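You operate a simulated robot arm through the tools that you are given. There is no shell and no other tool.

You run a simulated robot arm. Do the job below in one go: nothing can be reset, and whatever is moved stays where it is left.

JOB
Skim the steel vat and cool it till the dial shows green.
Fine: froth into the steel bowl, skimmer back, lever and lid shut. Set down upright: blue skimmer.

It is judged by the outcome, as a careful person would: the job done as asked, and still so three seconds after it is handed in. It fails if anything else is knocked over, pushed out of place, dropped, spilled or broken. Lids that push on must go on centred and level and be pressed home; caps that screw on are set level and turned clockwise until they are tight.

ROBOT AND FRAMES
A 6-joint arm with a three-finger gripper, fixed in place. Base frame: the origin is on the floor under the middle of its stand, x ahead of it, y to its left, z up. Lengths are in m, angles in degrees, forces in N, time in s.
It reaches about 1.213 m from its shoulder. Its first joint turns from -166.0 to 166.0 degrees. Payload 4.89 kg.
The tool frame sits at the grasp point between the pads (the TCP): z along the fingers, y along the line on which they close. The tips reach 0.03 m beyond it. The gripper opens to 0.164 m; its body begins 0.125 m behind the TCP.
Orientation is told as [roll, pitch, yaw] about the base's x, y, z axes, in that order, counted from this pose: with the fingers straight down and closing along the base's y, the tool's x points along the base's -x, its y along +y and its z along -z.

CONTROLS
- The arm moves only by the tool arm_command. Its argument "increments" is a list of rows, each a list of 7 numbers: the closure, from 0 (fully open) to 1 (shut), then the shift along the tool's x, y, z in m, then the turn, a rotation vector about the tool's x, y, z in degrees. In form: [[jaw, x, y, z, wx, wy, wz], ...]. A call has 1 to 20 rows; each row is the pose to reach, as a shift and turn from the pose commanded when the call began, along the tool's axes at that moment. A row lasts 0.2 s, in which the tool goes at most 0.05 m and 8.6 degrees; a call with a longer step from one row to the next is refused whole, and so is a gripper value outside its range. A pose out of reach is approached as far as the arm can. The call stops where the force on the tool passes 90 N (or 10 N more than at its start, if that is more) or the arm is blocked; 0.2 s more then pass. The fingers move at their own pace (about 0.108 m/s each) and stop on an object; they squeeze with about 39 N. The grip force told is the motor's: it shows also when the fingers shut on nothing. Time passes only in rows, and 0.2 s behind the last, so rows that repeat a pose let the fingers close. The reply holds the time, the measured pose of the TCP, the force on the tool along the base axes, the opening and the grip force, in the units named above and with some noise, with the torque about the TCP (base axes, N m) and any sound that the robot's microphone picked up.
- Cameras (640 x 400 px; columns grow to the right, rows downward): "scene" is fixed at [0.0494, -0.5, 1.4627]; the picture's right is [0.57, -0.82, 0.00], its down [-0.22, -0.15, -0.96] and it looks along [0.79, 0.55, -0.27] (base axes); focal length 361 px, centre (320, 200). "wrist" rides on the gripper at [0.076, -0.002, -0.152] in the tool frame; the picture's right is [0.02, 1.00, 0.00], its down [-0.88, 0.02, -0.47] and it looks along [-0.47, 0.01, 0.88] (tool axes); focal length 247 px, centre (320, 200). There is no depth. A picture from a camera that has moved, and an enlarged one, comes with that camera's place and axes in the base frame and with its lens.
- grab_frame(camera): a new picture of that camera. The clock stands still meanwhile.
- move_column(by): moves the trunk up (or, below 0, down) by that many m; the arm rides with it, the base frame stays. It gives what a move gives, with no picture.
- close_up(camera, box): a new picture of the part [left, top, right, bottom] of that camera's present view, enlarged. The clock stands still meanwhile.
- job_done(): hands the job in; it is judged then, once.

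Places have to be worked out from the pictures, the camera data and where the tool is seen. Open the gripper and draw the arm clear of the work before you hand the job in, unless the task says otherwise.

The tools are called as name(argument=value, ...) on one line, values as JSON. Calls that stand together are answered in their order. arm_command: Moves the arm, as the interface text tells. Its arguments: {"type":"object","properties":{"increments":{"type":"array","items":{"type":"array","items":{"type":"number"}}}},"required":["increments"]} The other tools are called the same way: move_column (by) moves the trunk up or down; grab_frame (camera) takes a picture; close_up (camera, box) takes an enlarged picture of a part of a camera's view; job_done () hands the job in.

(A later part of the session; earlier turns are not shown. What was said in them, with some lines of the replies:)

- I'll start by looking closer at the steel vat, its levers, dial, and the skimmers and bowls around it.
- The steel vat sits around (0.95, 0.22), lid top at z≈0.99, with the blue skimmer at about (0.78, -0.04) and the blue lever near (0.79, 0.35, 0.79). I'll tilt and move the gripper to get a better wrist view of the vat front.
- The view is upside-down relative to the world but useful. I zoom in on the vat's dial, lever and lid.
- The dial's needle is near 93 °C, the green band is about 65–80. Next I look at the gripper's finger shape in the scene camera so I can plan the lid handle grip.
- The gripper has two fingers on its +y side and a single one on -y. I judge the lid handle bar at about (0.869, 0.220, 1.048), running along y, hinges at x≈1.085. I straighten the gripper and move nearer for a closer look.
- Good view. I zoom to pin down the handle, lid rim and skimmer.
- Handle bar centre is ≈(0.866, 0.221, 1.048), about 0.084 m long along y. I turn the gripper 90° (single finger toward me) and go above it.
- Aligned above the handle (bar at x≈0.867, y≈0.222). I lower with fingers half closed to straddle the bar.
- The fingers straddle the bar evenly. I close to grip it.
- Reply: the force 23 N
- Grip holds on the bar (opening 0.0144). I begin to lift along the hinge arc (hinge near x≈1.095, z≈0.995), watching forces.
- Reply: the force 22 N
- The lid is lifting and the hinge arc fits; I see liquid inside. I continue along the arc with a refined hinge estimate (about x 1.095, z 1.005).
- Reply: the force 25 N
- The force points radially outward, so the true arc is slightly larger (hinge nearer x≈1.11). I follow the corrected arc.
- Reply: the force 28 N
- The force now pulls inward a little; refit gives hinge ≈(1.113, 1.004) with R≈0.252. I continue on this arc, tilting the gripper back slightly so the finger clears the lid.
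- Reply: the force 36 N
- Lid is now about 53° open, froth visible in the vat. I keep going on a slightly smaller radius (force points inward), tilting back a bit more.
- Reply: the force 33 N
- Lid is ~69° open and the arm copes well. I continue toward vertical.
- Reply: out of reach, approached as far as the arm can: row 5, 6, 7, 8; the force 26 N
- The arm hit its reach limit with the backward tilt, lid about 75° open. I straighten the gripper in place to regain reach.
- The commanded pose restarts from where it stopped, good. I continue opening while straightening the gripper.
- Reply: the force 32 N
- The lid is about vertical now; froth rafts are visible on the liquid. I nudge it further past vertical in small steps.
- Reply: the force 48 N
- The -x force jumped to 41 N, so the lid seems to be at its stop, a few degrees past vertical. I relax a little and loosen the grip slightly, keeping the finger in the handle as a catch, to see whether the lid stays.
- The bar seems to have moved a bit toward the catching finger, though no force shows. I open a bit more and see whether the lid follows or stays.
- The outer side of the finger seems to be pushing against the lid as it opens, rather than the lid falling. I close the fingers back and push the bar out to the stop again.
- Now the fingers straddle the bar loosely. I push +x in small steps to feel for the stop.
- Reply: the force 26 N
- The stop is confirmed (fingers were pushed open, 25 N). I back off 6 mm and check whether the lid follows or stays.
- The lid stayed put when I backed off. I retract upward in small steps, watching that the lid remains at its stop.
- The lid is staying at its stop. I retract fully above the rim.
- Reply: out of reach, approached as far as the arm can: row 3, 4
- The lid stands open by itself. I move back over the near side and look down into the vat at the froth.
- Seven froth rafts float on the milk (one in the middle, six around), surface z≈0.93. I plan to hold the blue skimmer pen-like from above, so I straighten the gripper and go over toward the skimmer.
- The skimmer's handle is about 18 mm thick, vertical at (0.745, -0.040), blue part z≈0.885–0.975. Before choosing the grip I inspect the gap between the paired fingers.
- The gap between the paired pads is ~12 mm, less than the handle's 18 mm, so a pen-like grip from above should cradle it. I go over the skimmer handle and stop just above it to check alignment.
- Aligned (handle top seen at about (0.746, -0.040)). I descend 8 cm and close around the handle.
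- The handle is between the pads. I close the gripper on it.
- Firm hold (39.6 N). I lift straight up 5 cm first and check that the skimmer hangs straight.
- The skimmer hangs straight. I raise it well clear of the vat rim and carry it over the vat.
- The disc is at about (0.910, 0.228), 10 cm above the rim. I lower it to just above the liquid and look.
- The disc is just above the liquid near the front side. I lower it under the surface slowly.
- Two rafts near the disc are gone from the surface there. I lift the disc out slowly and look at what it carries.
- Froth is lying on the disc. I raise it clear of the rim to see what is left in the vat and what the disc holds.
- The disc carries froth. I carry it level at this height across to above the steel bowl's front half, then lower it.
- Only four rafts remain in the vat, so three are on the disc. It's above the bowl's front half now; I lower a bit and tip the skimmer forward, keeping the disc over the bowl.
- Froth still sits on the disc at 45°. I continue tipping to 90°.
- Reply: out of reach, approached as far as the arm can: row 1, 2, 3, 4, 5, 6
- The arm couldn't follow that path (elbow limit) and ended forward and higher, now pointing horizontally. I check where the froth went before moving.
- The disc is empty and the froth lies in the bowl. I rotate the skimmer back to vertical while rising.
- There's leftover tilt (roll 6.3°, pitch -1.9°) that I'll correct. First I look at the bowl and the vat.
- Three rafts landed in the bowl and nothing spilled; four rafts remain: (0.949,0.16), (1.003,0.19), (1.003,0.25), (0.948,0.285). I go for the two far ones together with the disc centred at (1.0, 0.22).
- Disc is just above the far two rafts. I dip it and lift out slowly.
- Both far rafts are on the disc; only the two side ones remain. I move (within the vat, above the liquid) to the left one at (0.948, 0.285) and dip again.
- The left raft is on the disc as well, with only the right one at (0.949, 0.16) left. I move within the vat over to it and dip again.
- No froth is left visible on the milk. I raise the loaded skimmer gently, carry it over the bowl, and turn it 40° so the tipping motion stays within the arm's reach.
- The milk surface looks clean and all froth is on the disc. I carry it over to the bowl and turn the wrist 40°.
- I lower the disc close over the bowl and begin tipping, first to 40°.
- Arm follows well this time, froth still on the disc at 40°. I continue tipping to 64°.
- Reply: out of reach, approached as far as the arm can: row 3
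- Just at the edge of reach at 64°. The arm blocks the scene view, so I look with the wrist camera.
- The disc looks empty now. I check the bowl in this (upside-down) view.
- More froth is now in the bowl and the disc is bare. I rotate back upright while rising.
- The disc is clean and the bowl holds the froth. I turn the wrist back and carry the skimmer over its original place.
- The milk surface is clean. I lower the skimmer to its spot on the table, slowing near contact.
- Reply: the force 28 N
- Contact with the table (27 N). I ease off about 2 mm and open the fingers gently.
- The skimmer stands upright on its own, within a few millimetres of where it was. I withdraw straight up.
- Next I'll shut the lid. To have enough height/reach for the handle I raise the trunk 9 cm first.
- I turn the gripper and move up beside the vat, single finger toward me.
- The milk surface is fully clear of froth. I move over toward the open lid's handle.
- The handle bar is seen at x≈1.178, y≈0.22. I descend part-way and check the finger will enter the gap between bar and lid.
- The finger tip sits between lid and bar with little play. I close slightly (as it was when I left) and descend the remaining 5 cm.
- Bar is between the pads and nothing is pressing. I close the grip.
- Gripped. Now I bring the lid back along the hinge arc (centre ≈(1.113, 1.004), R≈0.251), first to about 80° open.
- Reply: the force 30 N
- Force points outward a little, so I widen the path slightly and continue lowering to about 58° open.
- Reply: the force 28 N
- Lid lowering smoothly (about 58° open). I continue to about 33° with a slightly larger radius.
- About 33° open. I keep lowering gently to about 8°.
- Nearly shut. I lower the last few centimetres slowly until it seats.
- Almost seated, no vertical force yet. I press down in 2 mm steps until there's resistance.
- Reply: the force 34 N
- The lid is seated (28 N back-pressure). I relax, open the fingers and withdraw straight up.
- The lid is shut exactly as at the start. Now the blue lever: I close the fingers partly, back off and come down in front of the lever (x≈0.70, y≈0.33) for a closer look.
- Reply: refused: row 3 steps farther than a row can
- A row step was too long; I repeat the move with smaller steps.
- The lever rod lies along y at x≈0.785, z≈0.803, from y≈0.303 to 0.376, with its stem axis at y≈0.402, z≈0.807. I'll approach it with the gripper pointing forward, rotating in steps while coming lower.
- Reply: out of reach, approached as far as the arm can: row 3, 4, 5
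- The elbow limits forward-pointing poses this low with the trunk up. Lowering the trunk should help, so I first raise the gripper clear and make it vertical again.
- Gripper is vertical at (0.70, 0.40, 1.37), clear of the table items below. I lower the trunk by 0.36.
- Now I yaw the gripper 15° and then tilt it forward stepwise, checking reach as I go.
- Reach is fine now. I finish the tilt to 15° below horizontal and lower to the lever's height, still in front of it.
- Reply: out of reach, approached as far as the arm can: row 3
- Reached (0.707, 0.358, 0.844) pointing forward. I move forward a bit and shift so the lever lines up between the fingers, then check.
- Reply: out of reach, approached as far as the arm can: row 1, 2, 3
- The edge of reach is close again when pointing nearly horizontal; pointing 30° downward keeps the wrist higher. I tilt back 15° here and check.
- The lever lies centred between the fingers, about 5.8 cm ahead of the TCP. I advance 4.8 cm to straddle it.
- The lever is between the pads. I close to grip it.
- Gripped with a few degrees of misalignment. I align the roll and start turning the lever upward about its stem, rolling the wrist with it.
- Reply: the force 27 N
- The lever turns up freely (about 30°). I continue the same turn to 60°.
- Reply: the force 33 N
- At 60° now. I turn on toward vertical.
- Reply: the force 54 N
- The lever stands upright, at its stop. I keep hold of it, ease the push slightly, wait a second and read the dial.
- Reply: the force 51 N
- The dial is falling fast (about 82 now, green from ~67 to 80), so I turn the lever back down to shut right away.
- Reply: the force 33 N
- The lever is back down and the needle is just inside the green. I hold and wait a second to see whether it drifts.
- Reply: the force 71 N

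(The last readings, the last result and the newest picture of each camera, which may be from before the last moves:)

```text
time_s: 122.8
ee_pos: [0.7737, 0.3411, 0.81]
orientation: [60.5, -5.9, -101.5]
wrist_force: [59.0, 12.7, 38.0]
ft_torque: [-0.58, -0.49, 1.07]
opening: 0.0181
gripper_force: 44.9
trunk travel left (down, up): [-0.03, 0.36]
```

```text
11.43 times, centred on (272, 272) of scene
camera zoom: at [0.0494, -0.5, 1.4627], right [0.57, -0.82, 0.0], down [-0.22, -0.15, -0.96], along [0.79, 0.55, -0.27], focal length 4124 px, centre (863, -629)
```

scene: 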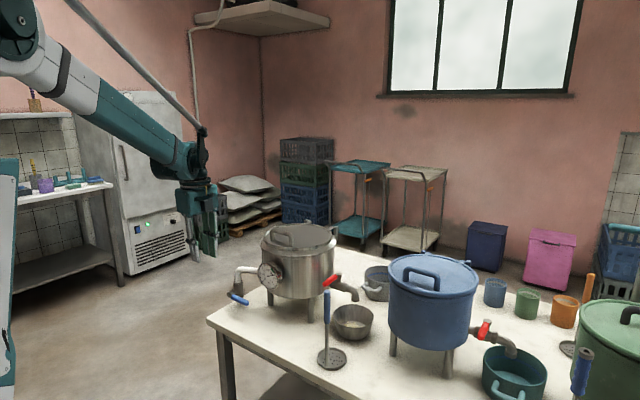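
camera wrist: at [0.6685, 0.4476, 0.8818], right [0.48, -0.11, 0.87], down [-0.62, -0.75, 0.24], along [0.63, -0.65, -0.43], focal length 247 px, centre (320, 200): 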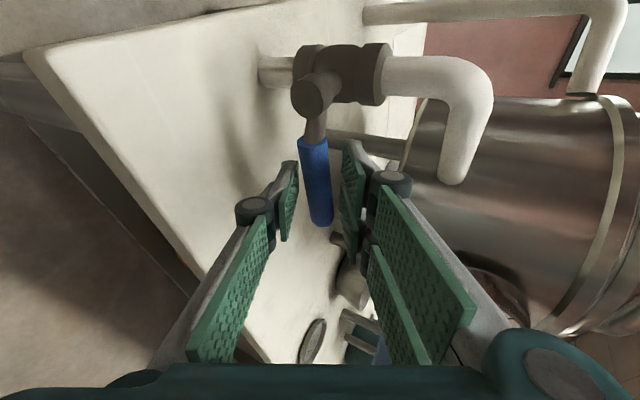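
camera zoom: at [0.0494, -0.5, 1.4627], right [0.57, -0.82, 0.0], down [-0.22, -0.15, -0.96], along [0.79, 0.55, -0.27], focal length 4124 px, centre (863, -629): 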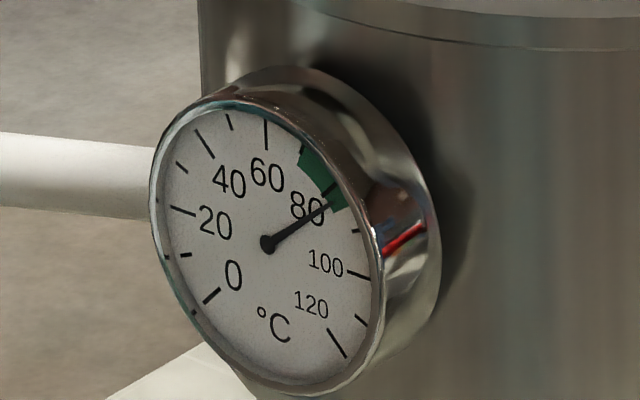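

close_up(camera="scene", box=[250, 250, 300, 300])

arm_command(increments=[[1, 0, 0.002, 0.003, 0, 0, 0], [1, 0, 0.003, 0.004, 0, 0, 0], [1, 0, 0.003, 0.004, 0, 0, 0]])

close_up(camera="scene", box=[255, 255, 290, 290])

```text
8.00 times, centred on (275, 275) of scene
camera zoom: at [0.0494, -0.5, 1.4627], right [0.57, -0.82, 0.0], down [-0.22, -0.15, -0.96], along [0.79, 0.55, -0.27], focal length 2887 px, centre (680, -400)
```

zoom: 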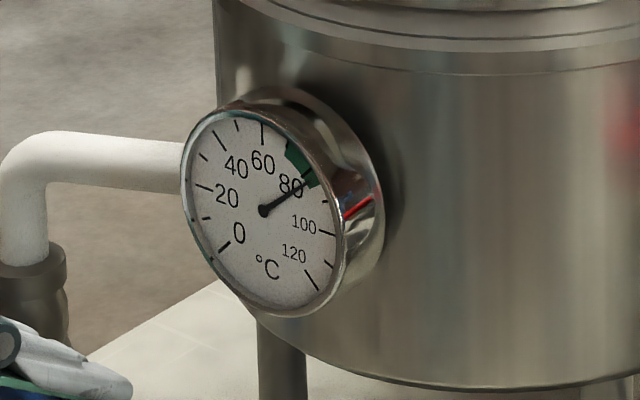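

```text
time_s: 123.5
ee_pos: [0.7745, 0.3385, 0.8097]
orientation: [60.3, -5.9, -101.5]
wrist_force: [-32.5, 17.6, -1.1]
ft_torque: [-0.79, 0.21, 0.38]
opening: 0.018
gripper_force: 45.2
trunk travel left (down, up): [-0.03, 0.36]
```

```text
11.43 times, centred on (272, 272) of scene
camera zoom: at [0.0494, -0.5, 1.4627], right [0.57, -0.82, 0.0], down [-0.22, -0.15, -0.96], along [0.79, 0.55, -0.27], focal length 4124 px, centre (863, -629)
```

zoom: 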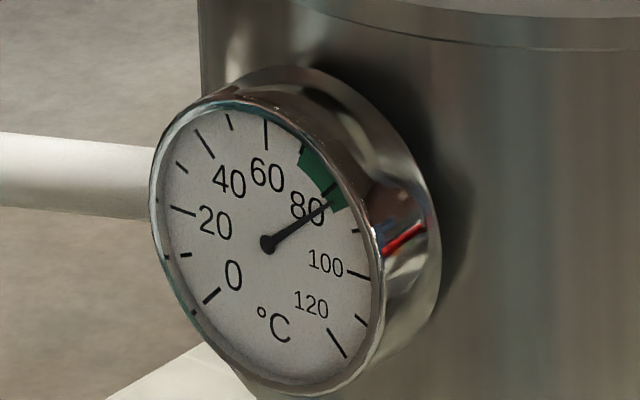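

The needle is steady. I zoom further to judge exactly how far inside the green it is.

close_up(camera="scene", box=[262, 260, 286, 284])

```text
16.00 times, centred on (274, 272) of scene
camera zoom: at [0.0494, -0.5, 1.4627], right [0.57, -0.82, 0.0], down [-0.22, -0.15, -0.96], along [0.79, 0.55, -0.27], focal length 5774 px, centre (1056, -952)
```

zoom: 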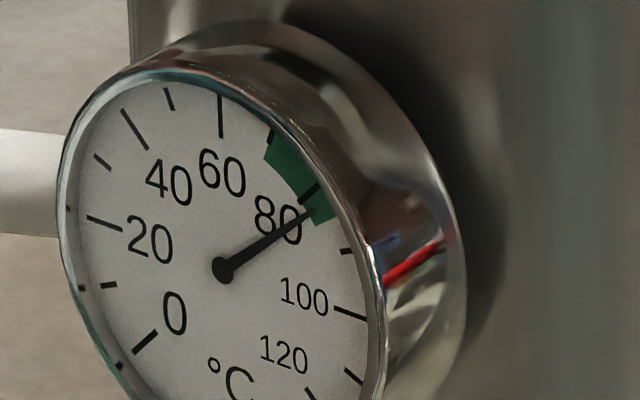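

The needle reads about 82.5, with green spanning roughly 70–85: inside but near the edge. I give one more short opening (up to ~75° and straight back) to bring it nearer mid-green.

arm_command(increments=[[1, -0.0003, 0.0073, -0.0044, 0, 0, -6.5], [1, 0.0003, 0.0145, -0.0089, 0, 0, -13], [1, 0.0021, 0.0213, -0.0136, 0, 0, -19.2], [1, 0.005, 0.0278, -0.0182, 0, 0, -25.5], [1, 0.0088, 0.0339, -0.0228, 0, 0, -31.8], [1, 0.0137, 0.0394, -0.0273, 0, 0, -38.3], [1, 0.0193, 0.0441, -0.0315, 0, 0, -44.9], [1, 0.0257, 0.048, -0.0354, 0, 0, -51.7], [1, 0.0327, 0.0513, -0.039, 0, 0, -58.9], [1, 0.0404, 0.0534, -0.0422, 0, 0, -66.4], [1, 0.0327, 0.0513, -0.039, 0, 0, -58.9], [1, 0.0257, 0.048, -0.0354, 0, 0, -51.7], [1, 0.0193, 0.0441, -0.0315, 0, 0, -44.9], [1, 0.0137, 0.0394, -0.0273, 0, 0, -38.3], [1, 0.0088, 0.0339, -0.0228, 0, 0, -31.8], [1, 0.005, 0.0278, -0.0182, 0, 0, -25.5], [1, 0.0021, 0.0213, -0.0136, 0, 0, -19.2], [1, 0.0003, 0.0145, -0.0089, 0, 0, -13], [1, -0.0003, 0.0073, -0.0044, 0, 0, -6.5], [1, 0, -0.001, 0, 0, 0, 0]])

close_up(camera="scene", box=[262, 260, 286, 284])

close_up(camera="scene", box=[205, 240, 305, 320])

```text
time_s: 127.8
ee_pos: [0.7781, 0.3381, 0.8087]
orientation: [60.4, -5.8, -101.5]
wrist_force: [6.4, -2.0, -11.9]
ft_torque: [-0.71, 0.18, 1.87]
opening: 0.0179
gripper_force: 44.6
trunk travel left (down, up): [-0.03, 0.36]
```

```text
16.00 times, centred on (274, 272) of scene
camera zoom: at [0.0494, -0.5, 1.4627], right [0.57, -0.82, 0.0], down [-0.22, -0.15, -0.96], along [0.79, 0.55, -0.27], focal length 5774 px, centre (1056, -952)
```

zoom: 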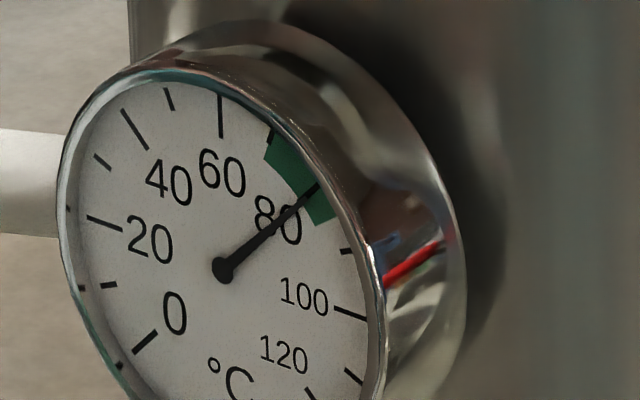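

```text
5.00 times, centred on (255, 280) of scene
camera zoom: at [0.0494, -0.5, 1.4627], right [0.57, -0.82, 0.0], down [-0.22, -0.15, -0.96], along [0.79, 0.55, -0.27], focal length 1804 px, centre (645, -200)
```

zoom: 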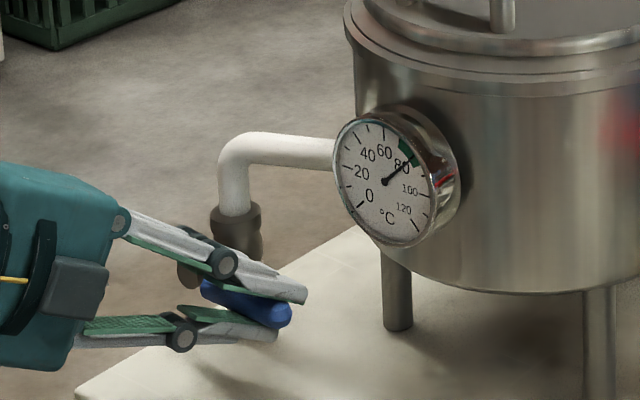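

The needle now sits at 80, well within the green. I press the lever gently down to make sure it's at its shut stop.

arm_command(increments=[[1, 0, -0.002, 0.001, 0, 0, 0.5], [1, 0, -0.004, 0.002, 0, 0, 1], [1, 0, -0.004, 0.002, 0, 0, 1]])

```text
time_s: 128.6
ee_pos: [0.7764, 0.3384, 0.8074]
orientation: [60.7, -5.0, -101.8]
wrist_force: [31.2, 15.5, 53.9]
ft_torque: [-1.09, -0.49, 2.12]
opening: 0.0178
gripper_force: 45.0
trunk travel left (down, up): [-0.03, 0.36]
```

The lever is hard against its shut stop. I ease off, open the fingers slightly, and back straight out.

arm_command(increments=[[1, 0, 0.003, -0.002, 0, 0, 0], [0.9, 0, 0.003, -0.002, 0, 0, 0], [0.8, 0, 0.003, -0.002, 0, 0, 0], [0.8, 0, 0.003, -0.002, 0, 0, 0]])

grab_frame(camera="wrist")

close_up(camera="scene", box=[205, 250, 275, 310])

```text
time_s: 129.6
ee_pos: [0.7763, 0.3382, 0.8084]
orientation: [60.6, -5.0, -102.0]
wrist_force: [0.3, 0.0, -0.9]
ft_torque: [-0.01, -0.01, 0.01]
opening: 0.033
gripper_force: 0.0
trunk travel left (down, up): [-0.03, 0.36]
```

```text
taken
camera wrist: at [0.6628, 0.4466, 0.8745], right [0.5, -0.01, 0.86], down [-0.57, -0.75, 0.33], along [0.65, -0.66, -0.38], focal length 247 px, centre (320, 200)
```

wrist: 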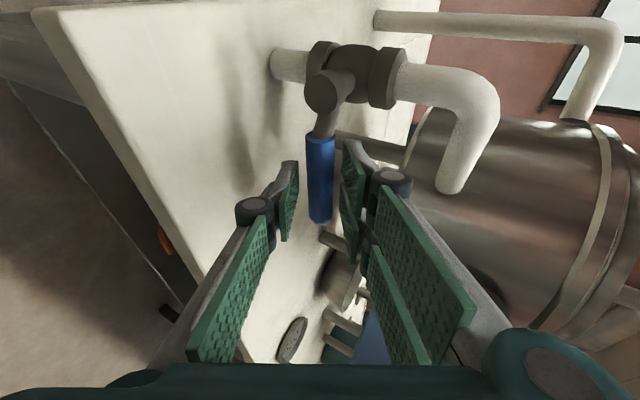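

```text
6.67 times, centred on (240, 280) of scene
camera zoom: at [0.0494, -0.5, 1.4627], right [0.57, -0.82, 0.0], down [-0.22, -0.15, -0.96], along [0.79, 0.55, -0.27], focal length 2406 px, centre (853, -333)
```

zoom: 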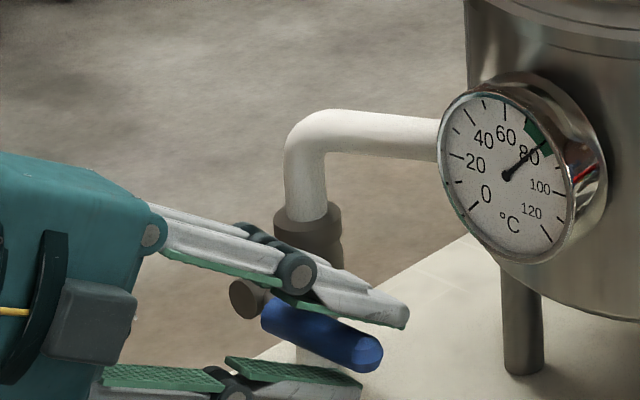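

Lever free and where it was originally. I back out along the finger direction, then upward.

arm_command(increments=[[0.8, 0, 0, -0.015, 0, 0, 0], [0.8, 0, 0, -0.03, 0, 0, 0], [0.8, 0, 0.002, -0.05, 0, 0, 0], [0.8, 0, 0.015, -0.065, 0, 0, 0], [0.8, 0, 0.035, -0.08, 0, 0, 0], [0.8, 0, 0.06, -0.095, 0, 0, 0], [0.8, 0, 0.09, -0.115, 0, 0, 0], [0.8, 0, 0.12, -0.13, 0, 0, 0]])

grab_frame(camera="scene")

```text
time_s: 131.3
ee_pos: [0.7268, 0.3638, 0.9763]
orientation: [60.5, -5.0, -101.8]
wrist_force: [0.3, 1.2, -0.5]
ft_torque: [-0.09, 0.02, -0.12]
opening: 0.0328
gripper_force: 0.0
trunk travel left (down, up): [-0.03, 0.36]
```

```text
taken
```

scene: 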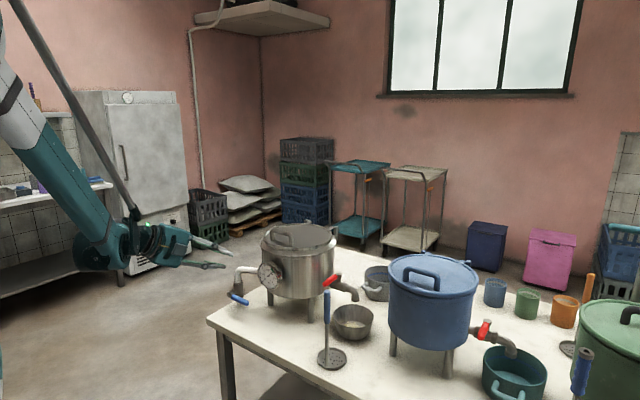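

Clear of the lever. I check the dial, lever, skimmer, and bowl.

close_up(camera="scene", box=[220, 245, 300, 315])

close_up(camera="scene", box=[300, 260, 400, 380])

close_up(camera="scene", box=[262, 260, 286, 284])

```text
5.71 times, centred on (260, 280) of scene
camera zoom: at [0.0494, -0.5, 1.4627], right [0.57, -0.82, 0.0], down [-0.22, -0.15, -0.96], along [0.79, 0.55, -0.27], focal length 2062 px, centre (663, -257)
```

zoom: 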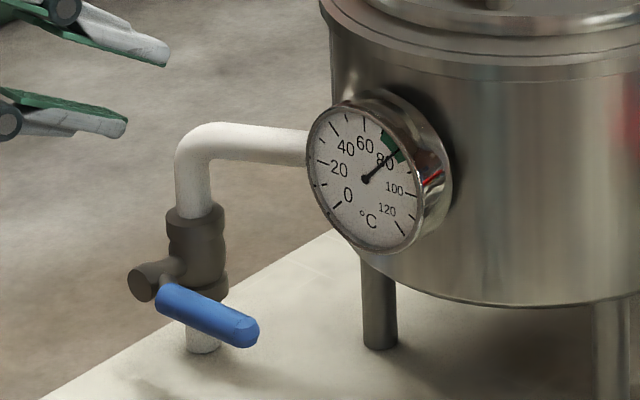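

```text
3.33 times, centred on (350, 320) of scene
camera zoom: at [0.0494, -0.5, 1.4627], right [0.57, -0.82, 0.0], down [-0.22, -0.15, -0.96], along [0.79, 0.55, -0.27], focal length 1203 px, centre (220, -200)
```

zoom: 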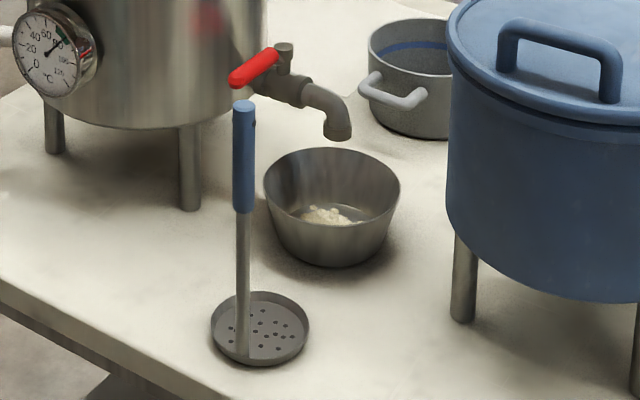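

```text
16.00 times, centred on (274, 272) of scene
camera zoom: at [0.0494, -0.5, 1.4627], right [0.57, -0.82, 0.0], down [-0.22, -0.15, -0.96], along [0.79, 0.55, -0.27], focal length 5774 px, centre (1056, -952)
```

zoom: 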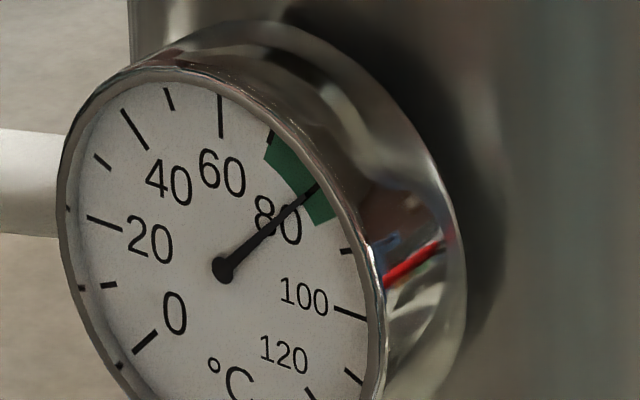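

Everything holds: dial at 80 in the green, lever horizontal/shut, skimmer upright, froth in the bowl. I raise the arm clear, bring the gripper vertical and open it.

arm_command(increments=[[0.7, 0, 0.022, -0.02, 7, 0, 0], [0.6, 0, 0.05, -0.035, 14, 0, 0], [0.5, 0, 0.08, -0.05, 21, 0, 0], [0.4, 0, 0.11, -0.065, 28, 0, 0], [0.3, 0, 0.14, -0.085, 35, 0, 0], [0.2, 0, 0.17, -0.1, 42, 0, 0], [0.1, 0, 0.195, -0.115, 49, 0, 0], [0, 0, 0.22, -0.13, 56, 0, 0], [0, 0, 0.24, -0.14, 60, 0, 0]])

grab_frame(camera="scene")

grab_frame(camera="wrist")

```text
time_s: 133.3
ee_pos: [0.7255, 0.389, 1.254]
orientation: [0.4, -5.0, -101.9]
wrist_force: [-1.3, 0.0, 0.1]
ft_torque: [-0.06, -0.17, 0.02]
opening: 0.1642
gripper_force: 0.0
trunk travel left (down, up): [-0.03, 0.36]
```

```text
taken
```

scene: 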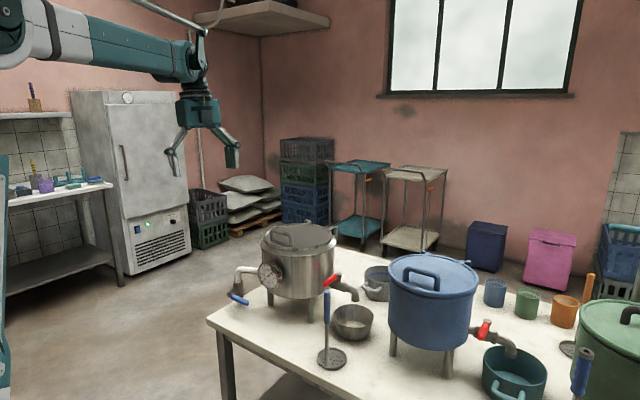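

```text
taken
camera wrist: at [0.7426, 0.4776, 1.399], right [0.98, -0.18, 0.01], down [-0.16, -0.82, 0.55], along [-0.1, -0.54, -0.84], focal length 247 px, centre (320, 200)
```

wrist: 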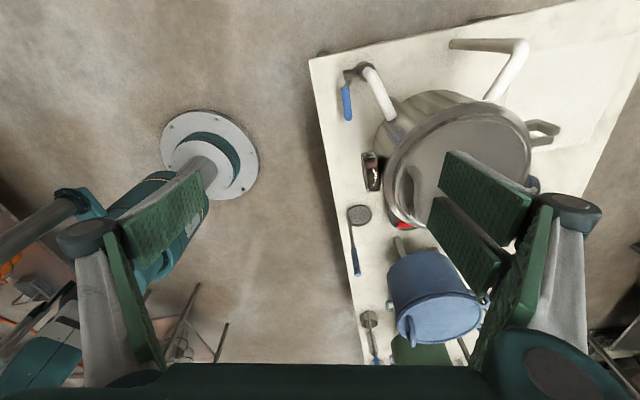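

I draw the arm a bit further back and take a last look at lid, dial and lever.

arm_command(increments=[[0, 0, -0.04, -0.01, 0, 0, 0], [0, 0, -0.08, -0.02, 0, 0, 0], [0, 0, -0.12, -0.03, 0, 0, 0], [0, 0, -0.15, -0.04, 0, 0, 0]])

close_up(camera="scene", box=[220, 215, 320, 315])

close_up(camera="scene", box=[200, 200, 400, 380])

```text
time_s: 134.3
ee_pos: [0.581, 0.4232, 1.2943]
orientation: [0.6, -5.1, -102.0]
wrist_force: [2.4, -0.5, -0.9]
ft_torque: [0.07, 0.3, 0.0]
opening: 0.1638
gripper_force: 0.1
trunk travel left (down, up): [-0.03, 0.36]
```

```text
4.00 times, centred on (270, 265) of scene
camera zoom: at [0.0494, -0.5, 1.4627], right [0.57, -0.82, 0.0], down [-0.22, -0.15, -0.96], along [0.79, 0.55, -0.27], focal length 1444 px, centre (520, -60)
```

zoom: 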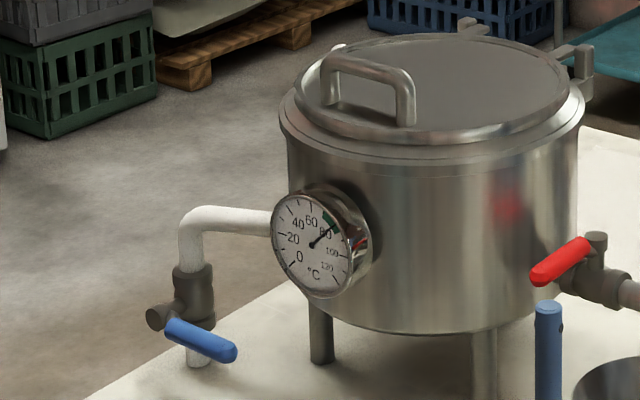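

```text
2.22 times, centred on (300, 290) of scene
camera zoom: at [0.0494, -0.5, 1.4627], right [0.57, -0.82, 0.0], down [-0.22, -0.15, -0.96], along [0.79, 0.55, -0.27], focal length 802 px, centre (364, 0)
```

zoom: 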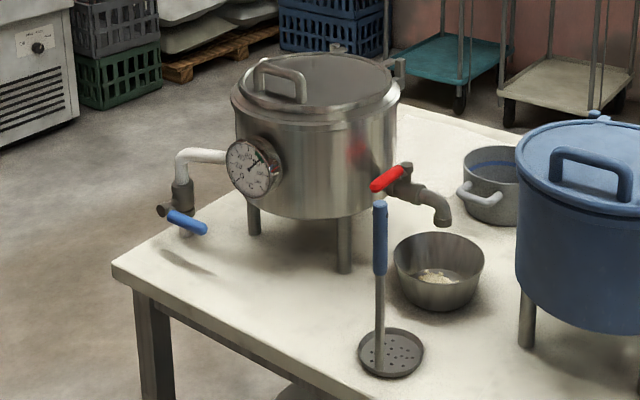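

Lid and lever match their starting shut positions, and the needle is steady at about 80 in the green. The skimmer stands upright within several millimetres of its place, and the froth is in the steel bowl. The gripper is open and clear, so I hand the job in.

job_done()

```text
The job is handed in.
```

The steel vat is skimmed and cooled, and the dial needle is steady at about 80 °C, inside the green band (roughly 70–85).

- **Froth:** All seven rafts came off the milk in two loads and went into the steel bowl. I saw none left on the surface and no spills on the table.
- **Skimmer:** The blue skimmer stands upright, about 6 mm from where it started.
- **Lever:** The blue lever is hard against its shut stop, in its starting position. I opened it twice: the first opening left the needle near the top edge of the green.
- **Lid:** The lid is seated and looks as it did at the start.

Once during the first dump the arm could not follow the planned path and swung forward with the skimmer. The froth still fell into the bowl and nothing was touched.

The gripper is open and the arm is drawn back clear. The trunk is 0.27 m lower than where it began.
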